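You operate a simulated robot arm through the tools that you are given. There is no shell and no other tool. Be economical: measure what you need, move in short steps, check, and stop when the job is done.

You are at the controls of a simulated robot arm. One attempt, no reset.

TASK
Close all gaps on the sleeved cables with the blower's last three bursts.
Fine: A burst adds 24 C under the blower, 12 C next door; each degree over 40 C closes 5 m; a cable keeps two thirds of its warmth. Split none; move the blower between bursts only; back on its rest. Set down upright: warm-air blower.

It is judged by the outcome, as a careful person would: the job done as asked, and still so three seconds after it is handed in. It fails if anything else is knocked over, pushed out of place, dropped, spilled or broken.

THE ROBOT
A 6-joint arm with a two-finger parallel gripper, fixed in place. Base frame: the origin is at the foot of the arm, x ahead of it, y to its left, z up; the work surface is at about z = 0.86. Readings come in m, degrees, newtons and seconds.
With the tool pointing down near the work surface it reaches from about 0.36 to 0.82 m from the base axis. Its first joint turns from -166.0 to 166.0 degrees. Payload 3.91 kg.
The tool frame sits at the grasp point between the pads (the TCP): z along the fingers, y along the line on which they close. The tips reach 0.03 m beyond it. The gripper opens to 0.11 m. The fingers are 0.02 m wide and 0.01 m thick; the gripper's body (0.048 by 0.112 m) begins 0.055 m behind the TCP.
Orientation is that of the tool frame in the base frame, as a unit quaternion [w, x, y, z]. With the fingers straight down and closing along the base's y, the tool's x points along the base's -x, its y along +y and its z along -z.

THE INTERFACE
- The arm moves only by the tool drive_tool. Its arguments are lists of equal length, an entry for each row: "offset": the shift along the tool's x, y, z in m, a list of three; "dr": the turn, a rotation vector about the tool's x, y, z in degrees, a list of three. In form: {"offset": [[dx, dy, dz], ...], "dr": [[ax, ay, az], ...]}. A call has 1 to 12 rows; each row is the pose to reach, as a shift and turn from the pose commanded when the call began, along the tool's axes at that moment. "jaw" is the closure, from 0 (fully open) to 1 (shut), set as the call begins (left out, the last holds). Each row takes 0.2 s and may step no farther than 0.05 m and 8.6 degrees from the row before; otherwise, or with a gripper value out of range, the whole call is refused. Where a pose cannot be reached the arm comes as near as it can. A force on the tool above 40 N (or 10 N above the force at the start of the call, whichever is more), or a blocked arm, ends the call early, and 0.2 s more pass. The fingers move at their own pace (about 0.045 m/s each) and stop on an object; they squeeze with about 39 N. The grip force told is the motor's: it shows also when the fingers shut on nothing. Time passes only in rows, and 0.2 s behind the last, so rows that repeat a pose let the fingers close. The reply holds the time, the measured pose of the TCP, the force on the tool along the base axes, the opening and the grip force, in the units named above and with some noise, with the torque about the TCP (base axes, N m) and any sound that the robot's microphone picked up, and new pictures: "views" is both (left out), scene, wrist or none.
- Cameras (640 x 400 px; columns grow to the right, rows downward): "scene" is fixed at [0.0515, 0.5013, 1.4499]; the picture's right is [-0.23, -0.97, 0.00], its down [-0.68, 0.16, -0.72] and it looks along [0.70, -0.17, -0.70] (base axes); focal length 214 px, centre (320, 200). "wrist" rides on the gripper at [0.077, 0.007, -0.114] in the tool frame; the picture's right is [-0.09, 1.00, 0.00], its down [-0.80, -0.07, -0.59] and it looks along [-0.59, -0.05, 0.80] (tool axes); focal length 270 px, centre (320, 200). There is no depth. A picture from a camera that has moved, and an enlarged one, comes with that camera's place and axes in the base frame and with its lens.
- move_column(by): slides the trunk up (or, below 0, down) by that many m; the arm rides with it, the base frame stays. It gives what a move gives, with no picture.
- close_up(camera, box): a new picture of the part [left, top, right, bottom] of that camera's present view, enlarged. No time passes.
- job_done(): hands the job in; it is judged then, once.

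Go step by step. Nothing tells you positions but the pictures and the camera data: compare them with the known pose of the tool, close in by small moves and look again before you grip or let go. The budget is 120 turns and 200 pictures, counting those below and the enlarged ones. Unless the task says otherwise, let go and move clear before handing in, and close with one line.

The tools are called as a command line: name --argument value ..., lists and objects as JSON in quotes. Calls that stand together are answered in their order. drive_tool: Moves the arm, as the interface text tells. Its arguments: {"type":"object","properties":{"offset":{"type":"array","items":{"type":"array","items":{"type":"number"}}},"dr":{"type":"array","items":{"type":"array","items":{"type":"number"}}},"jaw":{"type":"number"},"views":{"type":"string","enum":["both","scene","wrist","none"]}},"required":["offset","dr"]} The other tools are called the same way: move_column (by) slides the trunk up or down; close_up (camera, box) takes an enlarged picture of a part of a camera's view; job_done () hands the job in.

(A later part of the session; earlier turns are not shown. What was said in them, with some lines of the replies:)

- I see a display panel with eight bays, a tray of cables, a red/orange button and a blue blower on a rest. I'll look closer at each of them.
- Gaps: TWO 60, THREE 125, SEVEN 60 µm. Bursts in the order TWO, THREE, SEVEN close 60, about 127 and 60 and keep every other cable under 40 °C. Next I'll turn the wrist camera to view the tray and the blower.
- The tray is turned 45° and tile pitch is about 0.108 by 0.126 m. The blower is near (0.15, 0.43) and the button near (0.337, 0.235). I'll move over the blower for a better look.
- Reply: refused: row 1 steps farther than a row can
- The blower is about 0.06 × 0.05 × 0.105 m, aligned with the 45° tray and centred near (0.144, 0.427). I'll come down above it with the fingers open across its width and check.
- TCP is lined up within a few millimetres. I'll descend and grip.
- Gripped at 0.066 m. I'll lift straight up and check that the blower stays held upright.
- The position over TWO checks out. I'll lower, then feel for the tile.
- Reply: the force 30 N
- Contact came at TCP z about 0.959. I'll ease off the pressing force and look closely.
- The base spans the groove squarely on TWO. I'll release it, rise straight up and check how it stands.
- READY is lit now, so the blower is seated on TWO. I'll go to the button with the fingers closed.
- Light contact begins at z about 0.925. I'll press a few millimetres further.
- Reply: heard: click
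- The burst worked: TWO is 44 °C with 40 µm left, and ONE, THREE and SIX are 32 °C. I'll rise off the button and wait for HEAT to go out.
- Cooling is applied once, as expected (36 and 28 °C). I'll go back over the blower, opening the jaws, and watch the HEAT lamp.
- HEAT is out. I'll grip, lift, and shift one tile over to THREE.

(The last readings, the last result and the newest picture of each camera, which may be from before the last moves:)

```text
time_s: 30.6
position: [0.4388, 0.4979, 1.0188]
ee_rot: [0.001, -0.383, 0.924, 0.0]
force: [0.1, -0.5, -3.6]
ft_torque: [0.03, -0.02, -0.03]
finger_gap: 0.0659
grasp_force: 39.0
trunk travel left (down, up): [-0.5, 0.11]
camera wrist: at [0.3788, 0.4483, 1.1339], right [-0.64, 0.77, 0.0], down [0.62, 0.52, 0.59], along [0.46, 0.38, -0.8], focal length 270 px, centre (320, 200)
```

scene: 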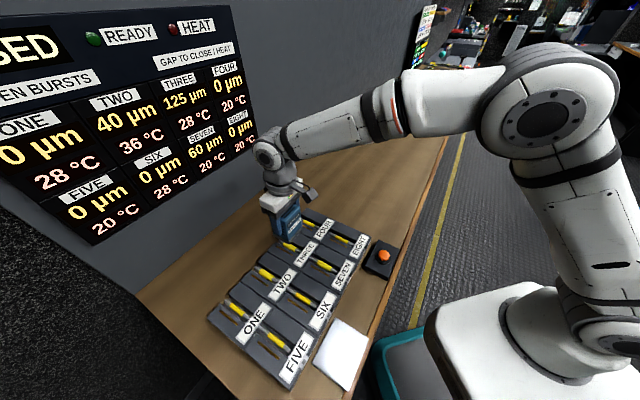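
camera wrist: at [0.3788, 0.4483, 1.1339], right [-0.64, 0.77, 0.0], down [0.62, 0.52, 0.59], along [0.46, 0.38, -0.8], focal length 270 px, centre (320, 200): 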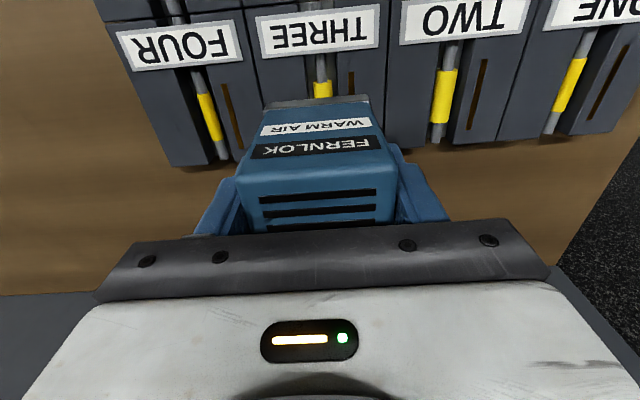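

drive_tool --offset '[[0, 0, 0.03], [0, 0, 0.05], [0, 0, 0.056], [0, 0, 0.059], [0, 0, 0.059]]' --dr '[[0, 0, 0], [0, 0, 0], [0, 0, 0], [0, 0, 0], [0, 0, 0]]' --views "wrist"

close_up --camera "scene" --box '[230, 190, 350, 280]'

```text
time_s: 31.8
position: [0.4381, 0.4992, 0.9606]
ee_rot: [0.001, -0.382, 0.924, 0.001]
force: [1.3, -0.5, 4.7]
ft_torque: [-0.19, 0.11, 0.09]
finger_gap: 0.0659
grasp_force: 38.8
trunk travel left (down, up): [-0.5, 0.11]
camera wrist: at [0.3789, 0.45, 1.0754], right [-0.64, 0.77, 0.0], down [0.62, 0.52, 0.6], along [0.46, 0.38, -0.8], focal length 270 px, centre (320, 200)
```

wrist: 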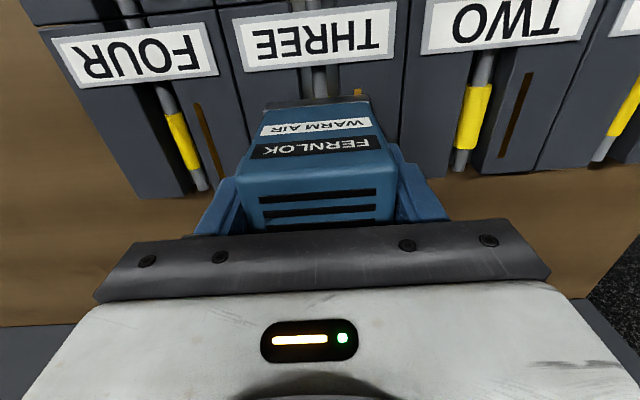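

```text
4.44 times, centred on (290, 235) of scene
camera zoom: at [0.0515, 0.5013, 1.4499], right [-0.23, -0.97, 0.0], down [-0.68, 0.16, -0.72], along [0.7, -0.17, -0.7], focal length 953 px, centre (453, 44)
```

zoom: 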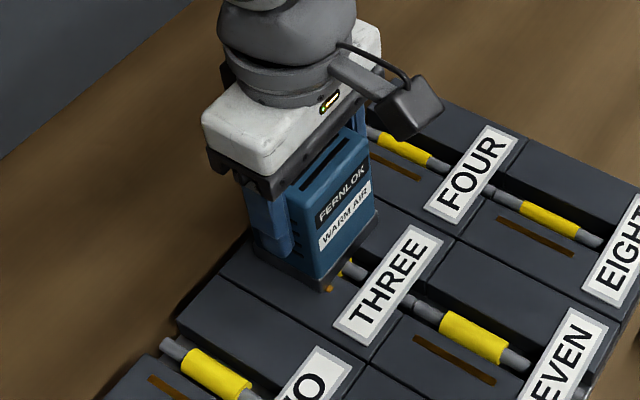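

The blower is seated on THREE with light contact. I'll release and rise.

drive_tool --offset '[[0, 0, 0], [0, 0, 0], [0, 0, 0], [0, 0, 0]]' --dr '[[0, 0, 0], [0, 0, 0], [0, 0, 0], [0, 0, 0]]' --jaw 0 --views "none"

drive_tool --offset '[[0, 0, -0.03], [0, 0, -0.07], [0, 0, -0.11], [0, 0, -0.12], [0, 0, -0.12]]' --dr '[[0, 0, 0], [0, 0, 0], [0, 0, 0], [0, 0, 0], [0, 0, 0]]'

```text
time_s: 32.8
position: [0.4383, 0.4995, 0.9586]
ee_rot: [0.0, -0.383, 0.924, 0.0]
force: [0.0, -0.6, -0.5]
ft_torque: [0.0, -0.03, 0.03]
finger_gap: 0.1101
grasp_force: 0.0
trunk travel left (down, up): [-0.5, 0.11]
```

```text
time_s: 34.0
position: [0.4371, 0.4996, 1.0802]
ee_rot: [0.0, -0.383, 0.924, 0.0]
force: [0.9, 0.2, -0.5]
ft_torque: [0.01, 0.0, 0.0]
finger_gap: 0.1098
grasp_force: 0.0
trunk travel left (down, up): [-0.5, 0.11]
camera wrist: at [0.3778, 0.4498, 1.195], right [-0.64, 0.77, 0.0], down [0.62, 0.52, 0.59], along [0.46, 0.38, -0.8], focal length 270 px, centre (320, 200)
```

scene: 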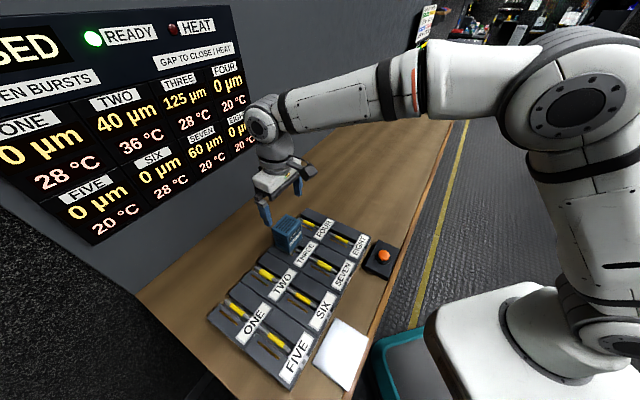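
wrist: 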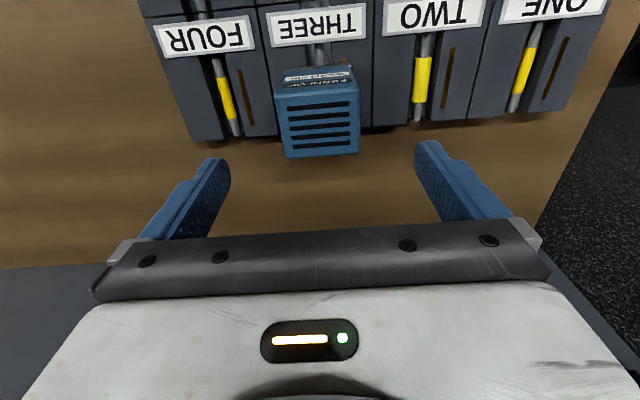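

READY again. I'll go to the button with the fingers closed.

drive_tool --offset '[[0.038, -0.016, 0], [0.076, -0.032, 0], [0.114, -0.048, 0], [0.152, -0.064, 0], [0.19, -0.08, 0], [0.228, -0.097, 0], [0.2656, -0.1138, 0], [0.2656, -0.1138, 0.04], [0.2656, -0.1138, 0.08], [0.2656, -0.1138, 0.12], [0.2656, -0.1138, 0.145], [0.2656, -0.1138, 0.145]]' --dr '[[0, 0, 0], [0, 0, 0], [0, 0, 0], [0, 0, 0], [0, 0, 0], [0, 0, 0], [0, 0, 0], [0, 0, 0], [0, 0, 0], [0, 0, 0], [0, 0, 0], [0, 0, 0]]' --jaw 1

```text
time_s: 36.6
position: [0.3302, 0.2333, 0.9327]
ee_rot: [0.0, -0.383, 0.924, 0.001]
force: [0.4, -0.3, 0.6]
ft_torque: [0.01, 0.01, -0.03]
finger_gap: 0.0
grasp_force: 37.5
trunk travel left (down, up): [-0.5, 0.11]
camera wrist: at [0.2708, 0.1825, 1.0479], right [-0.64, 0.77, 0.0], down [0.62, 0.52, 0.59], along [0.46, 0.38, -0.8], focal length 270 px, centre (320, 200)
```

scene: 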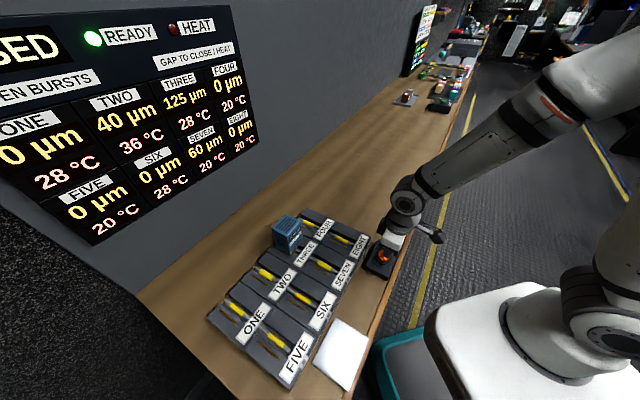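
wrist: 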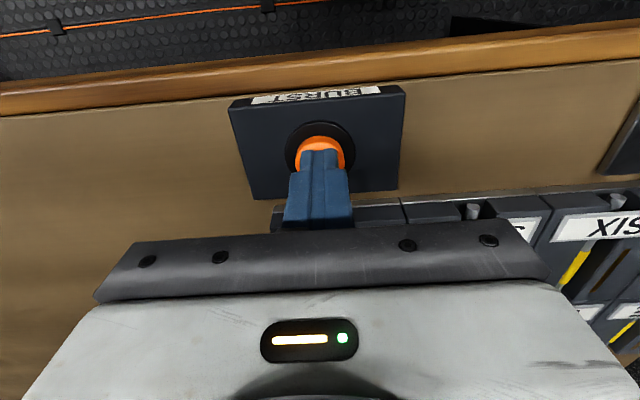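

drive_tool --offset '[[0, 0, 0.005], [0, 0, 0.009], [0, 0, 0.012], [0, 0, 0.0135], [0, 0, 0.0135]]' --dr '[[0, 0, 0], [0, 0, 0], [0, 0, 0], [0, 0, 0], [0, 0, 0]]' --views "scene"

```text
time_s: 37.8
position: [0.3302, 0.2314, 0.9209]
ee_rot: [0.001, -0.383, 0.924, 0.0]
force: [2.2, 2.6, 7.0]
ft_torque: [0.15, -0.11, -0.01]
finger_gap: 0.0
grasp_force: 37.8
trunk travel left (down, up): [-0.5, 0.11]
heard: click
```

scene: 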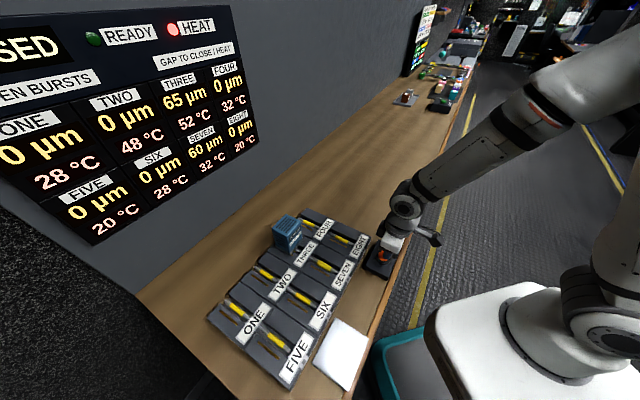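

Exactly as planned: TWO 0, THREE 65, SEVEN 60. I'll rise, return over the blower and wait for HEAT to go out.

drive_tool --offset '[[0, 0, -0.04], [0, 0, -0.08], [0, 0, -0.12], [0, 0, -0.1585], [-0.038, 0.016, -0.1585], [-0.076, 0.032, -0.1585], [-0.114, 0.048, -0.1585], [-0.152, 0.064, -0.1585], [-0.19, 0.08, -0.1585], [-0.228, 0.097, -0.1585], [-0.2656, 0.1138, -0.1585], [-0.2656, 0.1138, -0.1585]]' --dr '[[0, 0, 0], [0, 0, 0], [0, 0, 0], [0, 0, 0], [0, 0, 0], [0, 0, 0], [0, 0, 0], [0, 0, 0], [0, 0, 0], [0, 0, 0], [0, 0, 0], [0, 0, 0]]' --jaw 0

```text
time_s: 40.4
position: [0.4361, 0.5006, 1.0795]
ee_rot: [0.001, -0.383, 0.924, 0.001]
force: [0.3, 0.4, -0.6]
ft_torque: [0.0, 0.0, 0.01]
finger_gap: 0.11
grasp_force: 0.0
trunk travel left (down, up): [-0.5, 0.11]
camera wrist: at [0.3764, 0.4506, 1.1946], right [-0.64, 0.77, 0.0], down [0.62, 0.52, 0.59], along [0.46, 0.38, -0.8], focal length 270 px, centre (320, 200)
```

scene: 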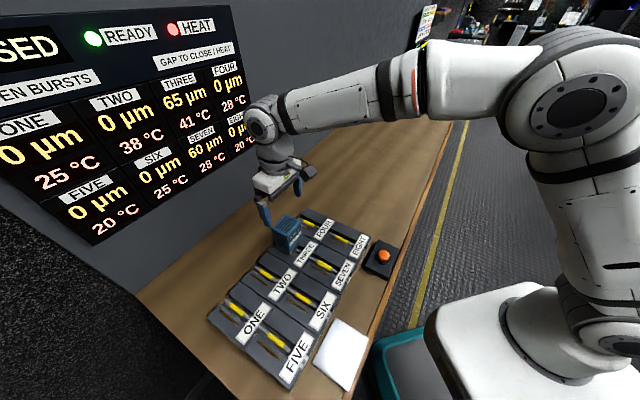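
wrist: 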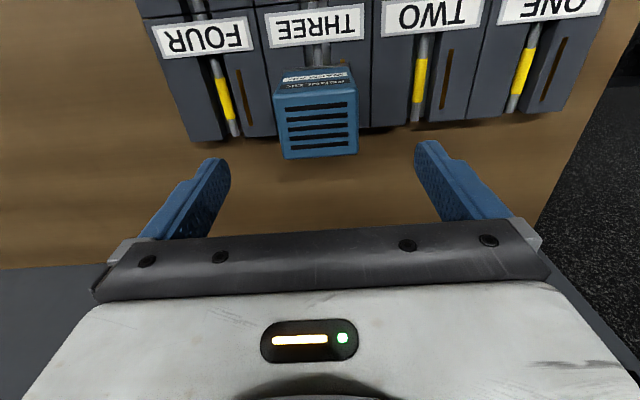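

drive_tool --offset '[[0, 0, 0], [0, 0, 0], [0, 0, 0], [0, 0, 0.04], [0, 0, 0.08], [0, 0, 0.11], [0, 0, 0.12], [0, 0, 0.12], [0, 0, 0.12], [0, 0, 0.12], [0, 0, 0.12], [0, 0, 0.12]]' --dr '[[0, 0, 0], [0, 0, 0], [0, 0, 0], [0, 0, 0], [0, 0, 0], [0, 0, 0], [0, 0, 0], [0, 0, 0], [0, 0, 0], [0, 0, 0], [0, 0, 0], [0, 0, 0]]'

```text
time_s: 43.0
position: [0.4371, 0.4986, 0.96]
ee_rot: [0.0, -0.382, 0.924, 0.0]
force: [0.1, 0.3, 0.6]
ft_torque: [0.01, -0.01, -0.02]
finger_gap: 0.1101
grasp_force: 0.0
trunk travel left (down, up): [-0.5, 0.11]
camera wrist: at [0.3775, 0.4499, 1.076], right [-0.64, 0.77, 0.0], down [0.62, 0.52, 0.59], along [0.46, 0.38, -0.8], focal length 270 px, centre (320, 200)
```

scene: 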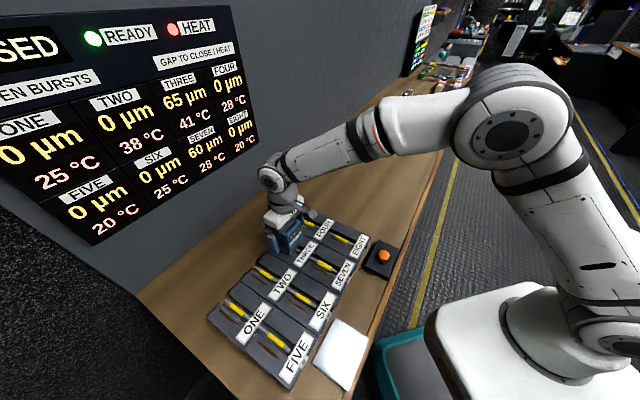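
wrist: 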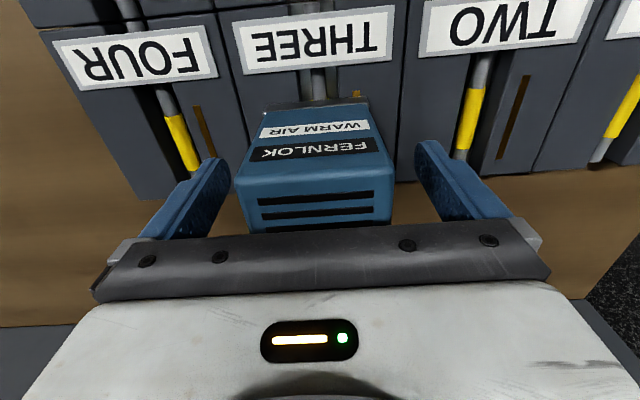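

HEAT is still lit, so I'll wait two more seconds before gripping.

drive_tool --offset '[[0, 0, 0], [0, 0, 0], [0, 0, 0], [0, 0, 0], [0, 0, 0], [0, 0, 0], [0, 0, 0], [0, 0, 0], [0, 0, 0], [0, 0, 0]]' --dr '[[0, 0, 0], [0, 0, 0], [0, 0, 0], [0, 0, 0], [0, 0, 0], [0, 0, 0], [0, 0, 0], [0, 0, 0], [0, 0, 0], [0, 0, 0]]' --views "scene"

```text
time_s: 45.2
position: [0.4379, 0.4994, 0.9596]
ee_rot: [0.0, -0.382, 0.924, 0.0]
force: [0.1, 0.0, -0.3]
ft_torque: [0.02, -0.02, 0.02]
finger_gap: 0.1099
grasp_force: 0.1
trunk travel left (down, up): [-0.5, 0.11]
```

scene: 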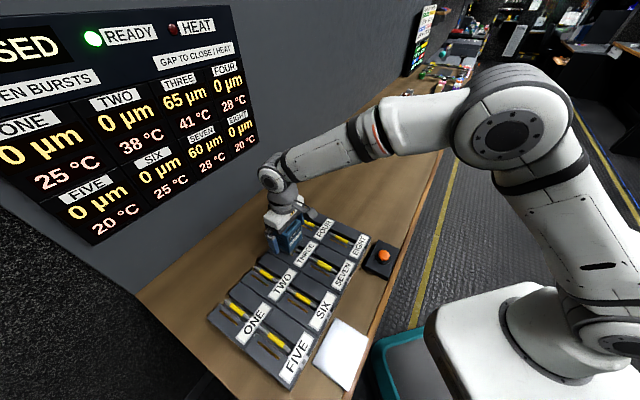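

drive_tool --offset '[[0, 0, 0], [0, 0, 0], [0, 0, 0], [0, 0, 0], [0, 0, 0]]' --dr '[[0, 0, 0], [0, 0, 0], [0, 0, 0], [0, 0, 0], [0, 0, 0]]' --jaw 1 --views "none"

drive_tool --offset '[[0, 0, -0.03], [0, 0, -0.06], [0.04, 0, -0.06], [0.08, 0, -0.06], [0.125, 0, -0.06], [0.125, 0, -0.06]]' --dr '[[0, 0, 0], [0, 0, 0], [0, 0, 0], [0, 0, 0], [0, 0, 0], [0, 0, 0]]'

```text
time_s: 46.4
position: [0.4373, 0.4996, 0.9602]
ee_rot: [0.0, -0.383, 0.924, -0.001]
force: [1.1, -0.8, 0.6]
ft_torque: [0.02, 0.07, 0.02]
finger_gap: 0.066
grasp_force: 38.7
trunk travel left (down, up): [-0.5, 0.11]
```

```text
time_s: 47.8
position: [0.346, 0.4111, 1.0192]
ee_rot: [0.0, -0.383, 0.924, 0.0]
force: [0.1, -0.3, -3.7]
ft_torque: [0.0, 0.0, -0.01]
finger_gap: 0.066
grasp_force: 38.7
trunk travel left (down, up): [-0.5, 0.11]
camera wrist: at [0.2866, 0.3609, 1.135], right [-0.64, 0.77, 0.0], down [0.62, 0.52, 0.59], along [0.46, 0.38, -0.8], focal length 270 px, centre (320, 200)
```

scene: 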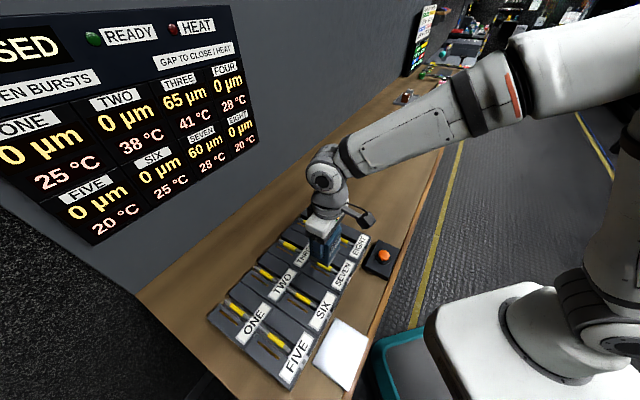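
wrist: 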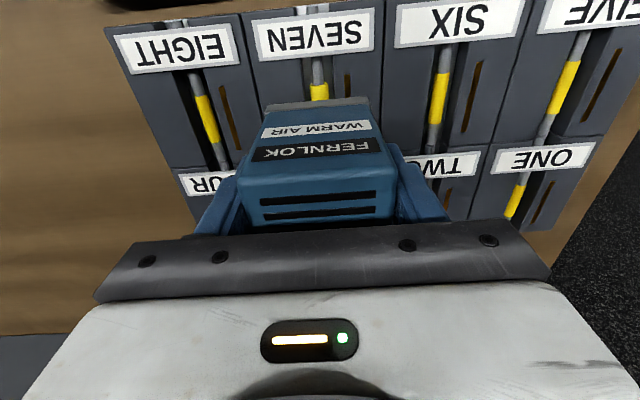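

drive_tool --offset '[[0, -0.0025, 0.03], [0, -0.0025, 0.05], [0, -0.0025, 0.056], [0, -0.0025, 0.059], [0, -0.0025, 0.059]]' --dr '[[0, 0, 0], [0, 0, 0], [0, 0, 0], [0, 0, 0], [0, 0, 0]]' --views "wrist"

close_up --camera "wrist" --box '[150, 0, 470, 200]'

```text
time_s: 49.0
position: [0.3488, 0.4103, 0.9607]
ee_rot: [0.0, -0.383, 0.924, 0.0]
force: [-0.2, 0.8, -3.3]
ft_torque: [-0.01, 0.04, -0.02]
finger_gap: 0.0657
grasp_force: 39.1
trunk travel left (down, up): [-0.5, 0.11]
camera wrist: at [0.29, 0.3607, 1.0761], right [-0.64, 0.77, 0.0], down [0.62, 0.52, 0.59], along [0.46, 0.38, -0.8], focal length 270 px, centre (320, 200)
```

wrist: 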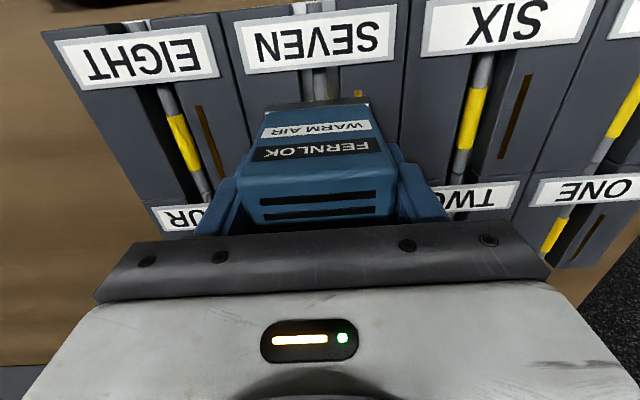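

```text
2.00 times, centred on (310, 100) of wrist
camera zoom: at [0.29, 0.3607, 1.0761], right [-0.64, 0.77, 0.0], down [0.62, 0.52, 0.59], along [0.46, 0.38, -0.8], focal length 541 px, centre (340, 400)
```

zoom: 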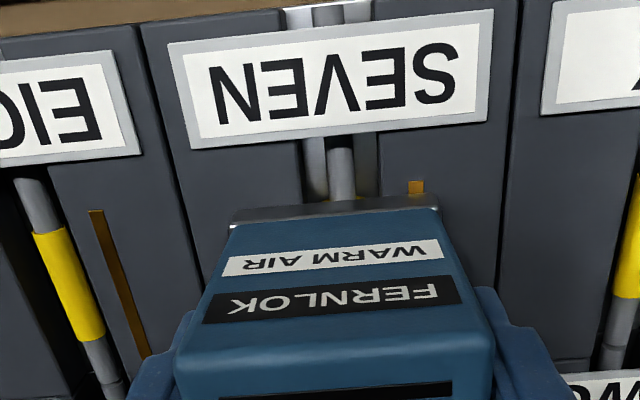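

drive_tool --offset '[[0, 0, 0.001], [0, 0, 0.0015], [0, 0, 0.0015]]' --dr '[[0, 0, 0], [0, 0, 0], [0, 0, 0]]' --views "none"

```text
time_s: 49.8
position: [0.349, 0.4102, 0.9599]
ee_rot: [0.001, -0.383, 0.924, 0.0]
force: [-1.2, -0.8, 7.1]
ft_torque: [-0.27, 0.25, -0.02]
finger_gap: 0.0662
grasp_force: 39.0
trunk travel left (down, up): [-0.5, 0.11]
```

Light contact on SEVEN. I'll release and rise.

drive_tool --offset '[[0, 0, 0], [0, 0, 0], [0, 0, 0], [0, 0, 0]]' --dr '[[0, 0, 0], [0, 0, 0], [0, 0, 0], [0, 0, 0]]' --jaw 0 --views "none"

drive_tool --offset '[[0, 0, -0.03], [0, 0, -0.07], [0, 0, -0.11], [0, 0, -0.12], [0, 0, -0.12]]' --dr '[[0, 0, 0], [0, 0, 0], [0, 0, 0], [0, 0, 0], [0, 0, 0]]'

```text
time_s: 50.8
position: [0.3489, 0.4101, 0.9594]
ee_rot: [0.0, -0.383, 0.924, 0.0]
force: [0.2, 0.3, -0.2]
ft_torque: [-0.01, -0.02, 0.02]
finger_gap: 0.1098
grasp_force: 0.0
trunk travel left (down, up): [-0.5, 0.11]
```

```text
time_s: 52.0
position: [0.3507, 0.4086, 1.0786]
ee_rot: [0.001, -0.383, 0.924, 0.0]
force: [0.6, 0.9, -0.6]
ft_torque: [0.02, -0.01, 0.0]
finger_gap: 0.1101
grasp_force: 0.1
trunk travel left (down, up): [-0.5, 0.11]
camera wrist: at [0.291, 0.359, 1.1946], right [-0.64, 0.77, 0.0], down [0.62, 0.52, 0.59], along [0.46, 0.38, -0.8], focal length 270 px, centre (320, 200)
```

scene: 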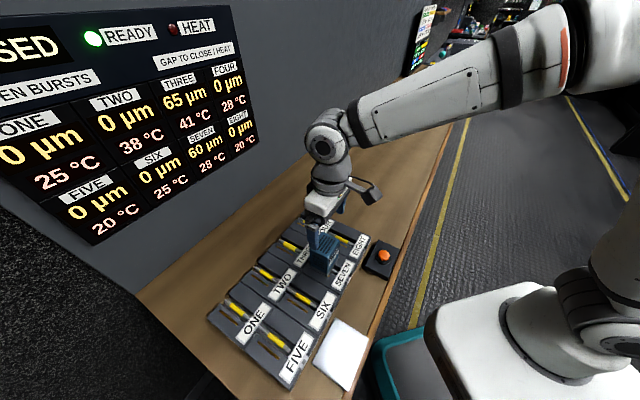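
wrist: 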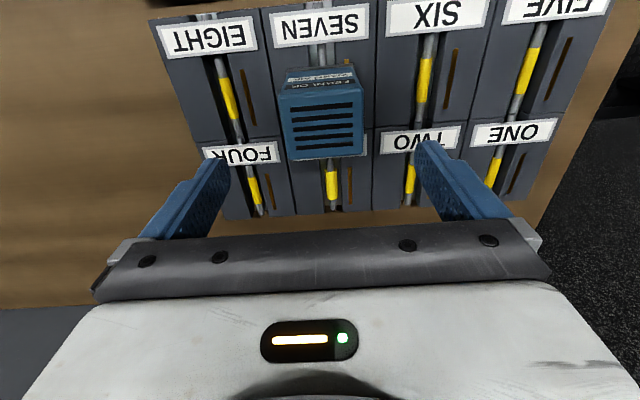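

READY again; now to the button.

drive_tool --offset '[[0.028, -0.023, 0], [0.056, -0.046, 0], [0.084, -0.069, 0], [0.112, -0.092, 0], [0.139, -0.1128, 0], [0.139, -0.1128, 0.04], [0.139, -0.1128, 0.08], [0.139, -0.1128, 0.12], [0.139, -0.1128, 0.145], [0.139, -0.1128, 0.145]]' --dr '[[0, 0, 0], [0, 0, 0], [0, 0, 0], [0, 0, 0], [0, 0, 0], [0, 0, 0], [0, 0, 0], [0, 0, 0], [0, 0, 0], [0, 0, 0]]' --jaw 1

```text
time_s: 54.2
position: [0.3331, 0.2314, 0.9351]
ee_rot: [-0.001, -0.383, 0.924, 0.0]
force: [0.2, -0.6, -0.3]
ft_torque: [0.01, -0.01, -0.01]
finger_gap: 0.0003
grasp_force: 37.4
trunk travel left (down, up): [-0.5, 0.11]
camera wrist: at [0.2737, 0.1824, 1.0509], right [-0.64, 0.77, 0.0], down [0.62, 0.52, 0.59], along [0.46, 0.38, -0.8], focal length 270 px, centre (320, 200)
```

scene: 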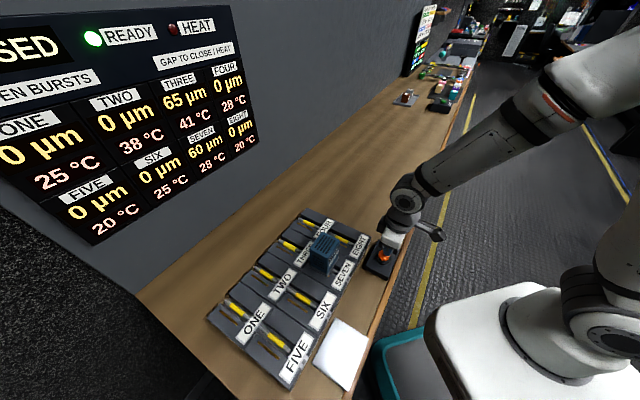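
wrist: 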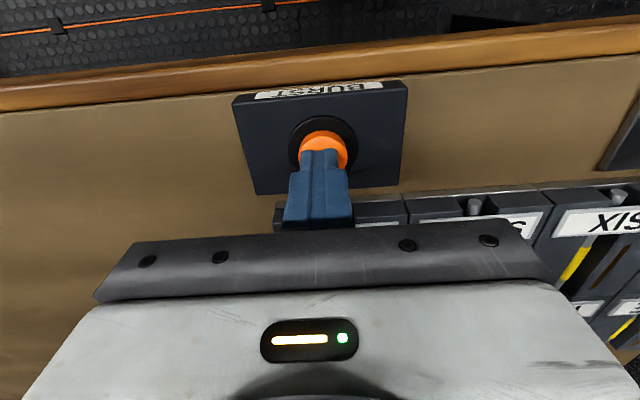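

drive_tool --offset '[[0, 0, 0.006], [0, 0, 0.01], [0, 0, 0.013], [0, 0, 0.015], [0, 0, 0.015]]' --dr '[[0, 0, 0], [0, 0, 0], [0, 0, 0], [0, 0, 0], [0, 0, 0]]' --views "scene"

```text
time_s: 55.4
position: [0.332, 0.2317, 0.9204]
ee_rot: [0.0, -0.383, 0.924, 0.0]
force: [3.7, 0.6, 15.1]
ft_torque: [0.08, -0.17, -0.02]
finger_gap: 0.0
grasp_force: 38.1
trunk travel left (down, up): [-0.5, 0.11]
heard: click
```

scene: 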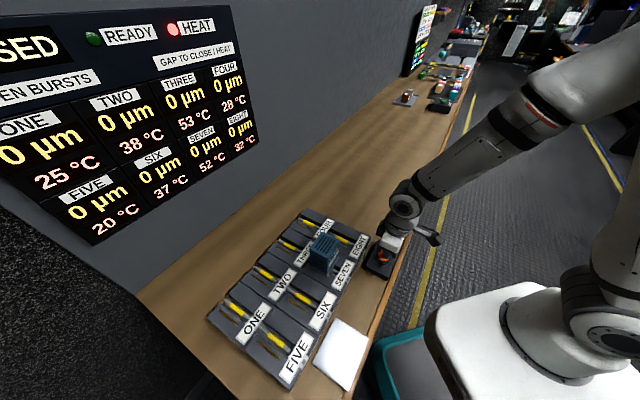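

All eight gaps now read 0. I'll rise, go back over the blower, and wait for HEAT to go out before taking it to its rest.

drive_tool --offset '[[0, 0, -0.04], [0, 0, -0.08], [0, 0, -0.12], [0, 0, -0.159], [-0.028, 0.023, -0.16], [-0.056, 0.046, -0.16], [-0.084, 0.069, -0.16], [-0.112, 0.092, -0.16], [-0.139, 0.1128, -0.16], [-0.139, 0.1128, -0.16]]' --dr '[[0, 0, 0], [0, 0, 0], [0, 0, 0], [0, 0, 0], [0, 0, 0], [0, 0, 0], [0, 0, 0], [0, 0, 0], [0, 0, 0], [0, 0, 0]]' --jaw 0 --views "wrist"

drive_tool --offset '[[0, 0, 0], [0, 0, 0], [0, 0, 0], [0, 0, 0.04], [0, 0, 0.08], [0, 0, 0.11], [0, 0, 0.12], [0, 0, 0.12], [0, 0, 0.12], [0, 0, 0.12], [0, 0, 0.12], [0, 0, 0.12]]' --dr '[[0, 0, 0], [0, 0, 0], [0, 0, 0], [0, 0, 0], [0, 0, 0], [0, 0, 0], [0, 0, 0], [0, 0, 0], [0, 0, 0], [0, 0, 0], [0, 0, 0], [0, 0, 0]]' --views "wrist"

drive_tool --offset '[[0, 0, 0], [0, 0, 0], [0, 0, 0], [0, 0, 0], [0, 0, 0], [0, 0, 0], [0, 0, 0], [0, 0, 0], [0, 0, 0], [0, 0, 0], [0, 0, 0]]' --dr '[[0, 0, 0], [0, 0, 0], [0, 0, 0], [0, 0, 0], [0, 0, 0], [0, 0, 0], [0, 0, 0], [0, 0, 0], [0, 0, 0], [0, 0, 0], [0, 0, 0]]' --views "scene"

```text
time_s: 57.6
position: [0.3516, 0.4107, 1.0788]
ee_rot: [0.0, -0.382, 0.924, 0.001]
force: [0.3, -0.3, -0.1]
ft_torque: [0.02, -0.02, 0.01]
finger_gap: 0.1101
grasp_force: 0.1
trunk travel left (down, up): [-0.5, 0.11]
camera wrist: at [0.2911, 0.361, 1.1943], right [-0.64, 0.77, 0.0], down [0.62, 0.52, 0.59], along [0.46, 0.38, -0.8], focal length 270 px, centre (320, 200)
```

wrist: 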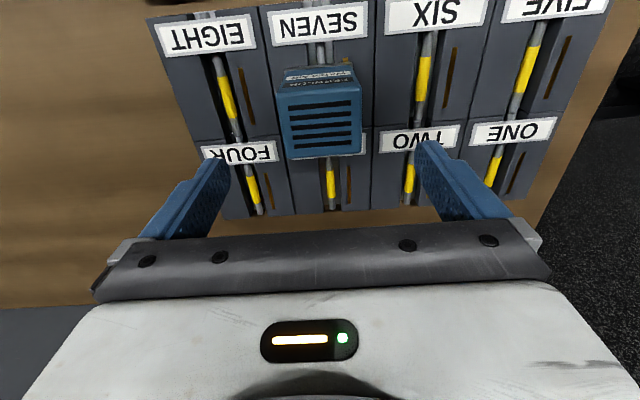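

```text
time_s: 60.2
position: [0.3505, 0.4101, 0.9575]
ee_rot: [0.0, -0.384, 0.923, 0.0]
force: [0.0, -0.8, -0.4]
ft_torque: [0.01, 0.0, -0.01]
finger_gap: 0.1102
grasp_force: 0.0
trunk travel left (down, up): [-0.5, 0.11]
camera wrist: at [0.2905, 0.3602, 1.073], right [-0.64, 0.77, 0.0], down [0.62, 0.52, 0.59], along [0.46, 0.38, -0.8], focal length 270 px, centre (320, 200)
```

wrist: 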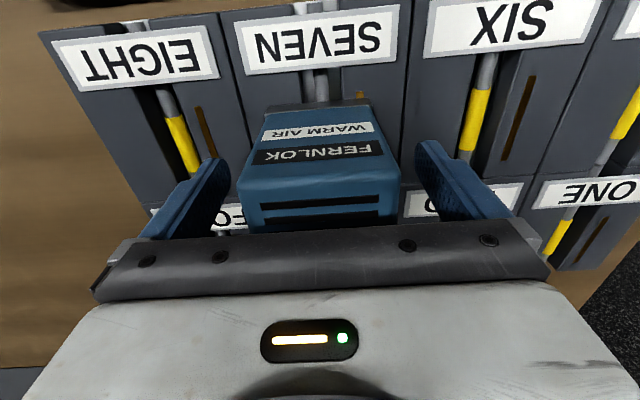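

```text
time_s: 62.6
position: [0.3492, 0.4098, 0.9583]
ee_rot: [0.0, -0.383, 0.924, 0.0]
force: [0.3, -0.7, 0.1]
ft_torque: [-0.03, 0.03, 0.01]
finger_gap: 0.11
grasp_force: 0.1
trunk travel left (down, up): [-0.5, 0.11]
```

scene: 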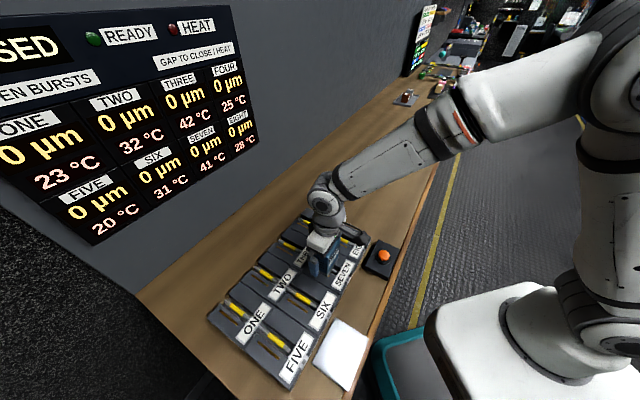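

HEAT is out. I'll grip, lift and carry the blower over its rest.

drive_tool --offset '[[0, 0, 0], [0, 0, 0], [0, 0, 0], [0, 0, 0], [0, 0, 0]]' --dr '[[0, 0, 0], [0, 0, 0], [0, 0, 0], [0, 0, 0], [0, 0, 0]]' --jaw 1 --views "none"

drive_tool --offset '[[0, 0, -0.03], [0, 0, -0.06], [0, 0, -0.08], [0.028, 0.031, -0.08], [0.056, 0.062, -0.08], [0.084, 0.093, -0.08], [0.112, 0.124, -0.08], [0.134, 0.1552, -0.08], [0.134, 0.1552, -0.08]]' --dr '[[0, 0, 0], [0, 0, 0], [0, 0, 0], [0, 0, 0], [0, 0, 0], [0, 0, 0], [0, 0, 0], [0, 0, 0], [0, 0, 0]]'

```text
time_s: 63.8
position: [0.3503, 0.4113, 0.9569]
ee_rot: [0.0, -0.382, 0.924, -0.001]
force: [0.2, 1.7, 0.5]
ft_torque: [-0.01, 0.05, 0.03]
finger_gap: 0.0661
grasp_force: 38.5
trunk travel left (down, up): [-0.5, 0.11]
```

```text
time_s: 65.8
position: [0.1467, 0.4244, 1.0379]
ee_rot: [0.0, -0.383, 0.924, 0.0]
force: [0.2, -0.4, -4.4]
ft_torque: [-0.05, 0.03, -0.02]
finger_gap: 0.0656
grasp_force: 39.5
trunk travel left (down, up): [-0.5, 0.11]
camera wrist: at [0.087, 0.3749, 1.1537], right [-0.64, 0.77, 0.0], down [0.62, 0.52, 0.59], along [0.46, 0.38, -0.8], focal length 270 px, centre (320, 200)
```

scene: 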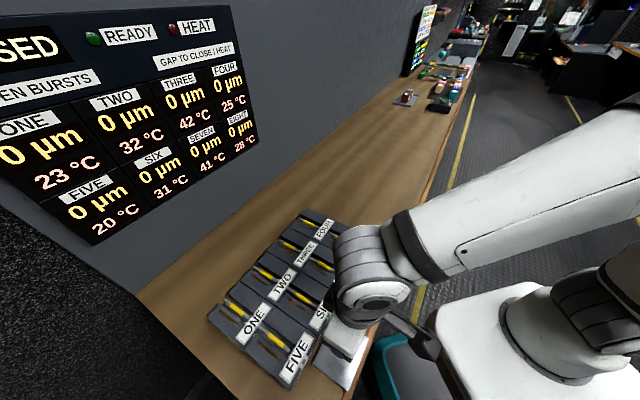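
wrist: 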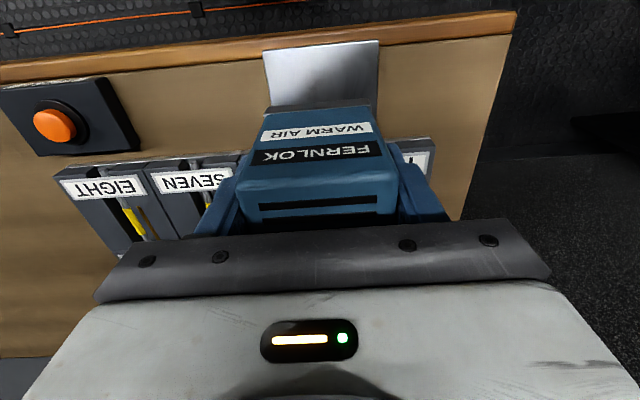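

drive_tool --offset '[[0.002, 0, 0.04], [0.002, 0, 0.075], [0.002, 0, 0.094], [0.002, 0, 0.094]]' --dr '[[0, 0, 0], [0, 0, 0], [0, 0, 0], [0, 0, 0]]' --views "wrist"

```text
time_s: 66.8
position: [0.1461, 0.4232, 0.9461]
ee_rot: [0.0, -0.383, 0.924, 0.0]
force: [-0.1, -0.9, -4.1]
ft_torque: [-0.01, -0.01, 0.02]
finger_gap: 0.0659
grasp_force: 38.7
trunk travel left (down, up): [-0.5, 0.11]
camera wrist: at [0.0865, 0.3734, 1.0607], right [-0.64, 0.77, 0.0], down [0.62, 0.52, 0.59], along [0.46, 0.38, -0.8], focal length 270 px, centre (320, 200)
```

wrist: 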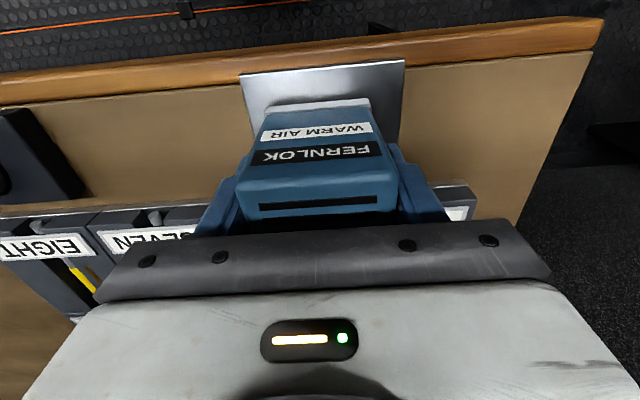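

drive_tool --offset '[[0, 0, 0.003], [0, 0, 0.006], [0, 0, 0.008], [0, 0, 0.008]]' --dr '[[0, 0, 0], [0, 0, 0], [0, 0, 0], [0, 0, 0]]' --views "wrist"

```text
time_s: 67.8
position: [0.1448, 0.4239, 0.9364]
ee_rot: [0.0, -0.383, 0.924, 0.0]
force: [0.3, 0.9, -3.4]
ft_torque: [-0.02, 0.03, 0.01]
finger_gap: 0.0661
grasp_force: 38.6
trunk travel left (down, up): [-0.5, 0.11]
camera wrist: at [0.086, 0.3742, 1.0526], right [-0.64, 0.77, 0.0], down [0.62, 0.52, 0.59], along [0.46, 0.38, -0.8], focal length 270 px, centre (320, 200)
```

wrist: 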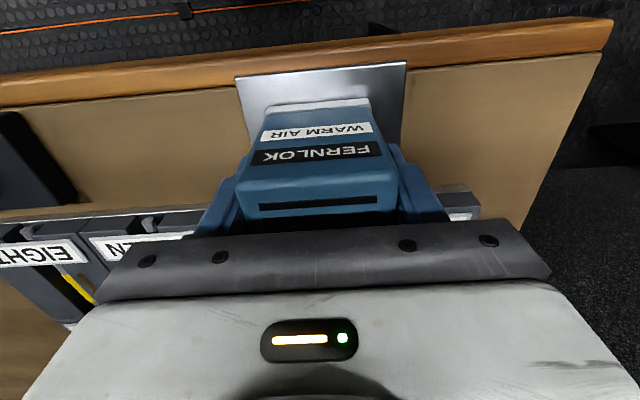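

drive_tool --offset '[[0, 0, 0.001], [0, 0, 0.002], [0, 0, 0.003], [0, 0, 0.003]]' --dr '[[0, 0, 0], [0, 0, 0], [0, 0, 0], [0, 0, 0]]' --views "none"

```text
time_s: 68.8
position: [0.1459, 0.4223, 0.935]
ee_rot: [0.001, -0.383, 0.924, 0.002]
force: [2.2, -1.1, 13.6]
ft_torque: [-0.75, -0.2, 0.07]
finger_gap: 0.0659
grasp_force: 39.4
trunk travel left (down, up): [-0.5, 0.11]
```

Contact with the rest. I'll ease off slightly, release, and rise.

drive_tool --offset '[[0, 0, -0.001], [0, 0, -0.001]]' --dr '[[0, 0, 0], [0, 0, 0]]' --views "none"

drive_tool --offset '[[0, 0, 0], [0, 0, 0], [0, 0, 0], [0, 0, 0]]' --dr '[[0, 0, 0], [0, 0, 0], [0, 0, 0], [0, 0, 0]]' --jaw 0 --views "none"

drive_tool --offset '[[0, 0, -0.03], [0, 0, -0.07], [0, 0, -0.11], [0, 0, -0.15], [0, 0, -0.19], [-0.04, -0.02, -0.19], [-0.08, -0.04, -0.19], [-0.08, -0.04, -0.19]]' --dr '[[0, 0, 0], [0, 0, 0], [0, 0, 0], [0, 0, 0], [0, 0, 0], [0, 0, 0], [0, 0, 0], [0, 0, 0]]'

```text
time_s: 69.4
position: [0.1452, 0.4232, 0.9357]
ee_rot: [0.001, -0.382, 0.924, 0.0]
force: [3.0, -1.1, 16.0]
ft_torque: [-0.59, -0.1, 0.09]
finger_gap: 0.0657
grasp_force: 39.2
trunk travel left (down, up): [-0.5, 0.11]
```

```text
time_s: 70.4
position: [0.1452, 0.4238, 0.9338]
ee_rot: [0.001, -0.382, 0.924, -0.001]
force: [0.0, 0.6, 0.0]
ft_torque: [-0.03, 0.0, 0.07]
finger_gap: 0.11
grasp_force: 0.1
trunk travel left (down, up): [-0.5, 0.11]
```

```text
time_s: 72.2
position: [0.2294, 0.4512, 1.1229]
ee_rot: [0.0, -0.382, 0.924, 0.0]
force: [-0.5, -0.2, 0.4]
ft_torque: [0.0, -0.04, -0.02]
finger_gap: 0.1102
grasp_force: 0.0
trunk travel left (down, up): [-0.5, 0.11]
camera wrist: at [0.17, 0.4016, 1.2397], right [-0.64, 0.77, 0.0], down [0.62, 0.52, 0.59], along [0.46, 0.38, -0.8], focal length 270 px, centre (320, 200)
```

scene: 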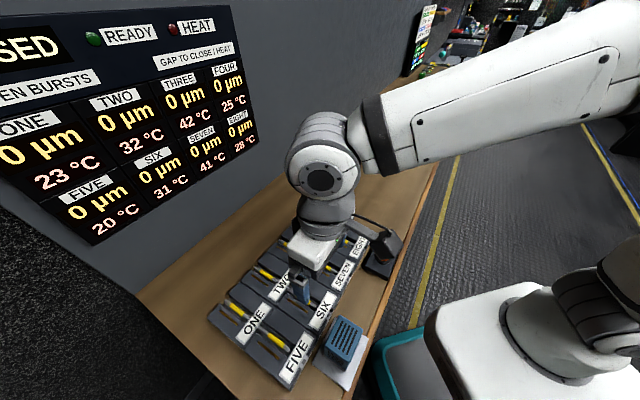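
wrist: 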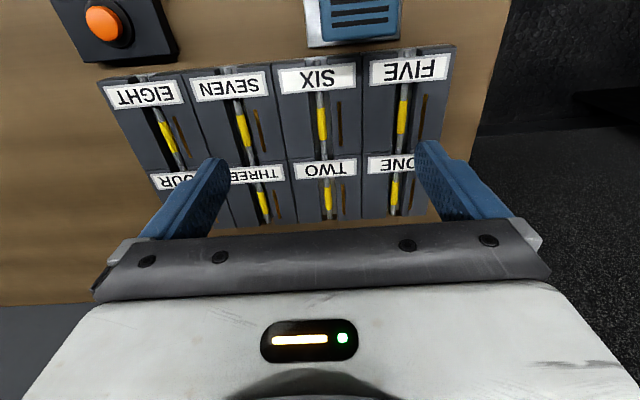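

close_up --camera "scene" --box '[280, 290, 400, 400]'

```text
3.64 times, centred on (340, 345) of scene
camera zoom: at [0.0515, 0.5013, 1.4499], right [-0.23, -0.97, 0.0], down [-0.68, 0.16, -0.72], along [0.7, -0.17, -0.7], focal length 780 px, centre (247, -327)
```

zoom: 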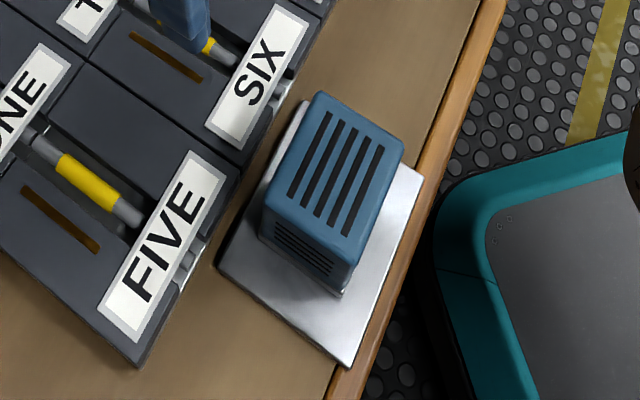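

The blower stands upright on its rest, all eight gaps read 0, HEAT is out and the gripper is clear. I'm handing the job in.

job_done

```text
The job is handed in.
```

All eight gaps read 0 µm after the last three bursts (TWO, THREE, SEVEN), I saw no split sleeve, and the blower is back upright on its rest.
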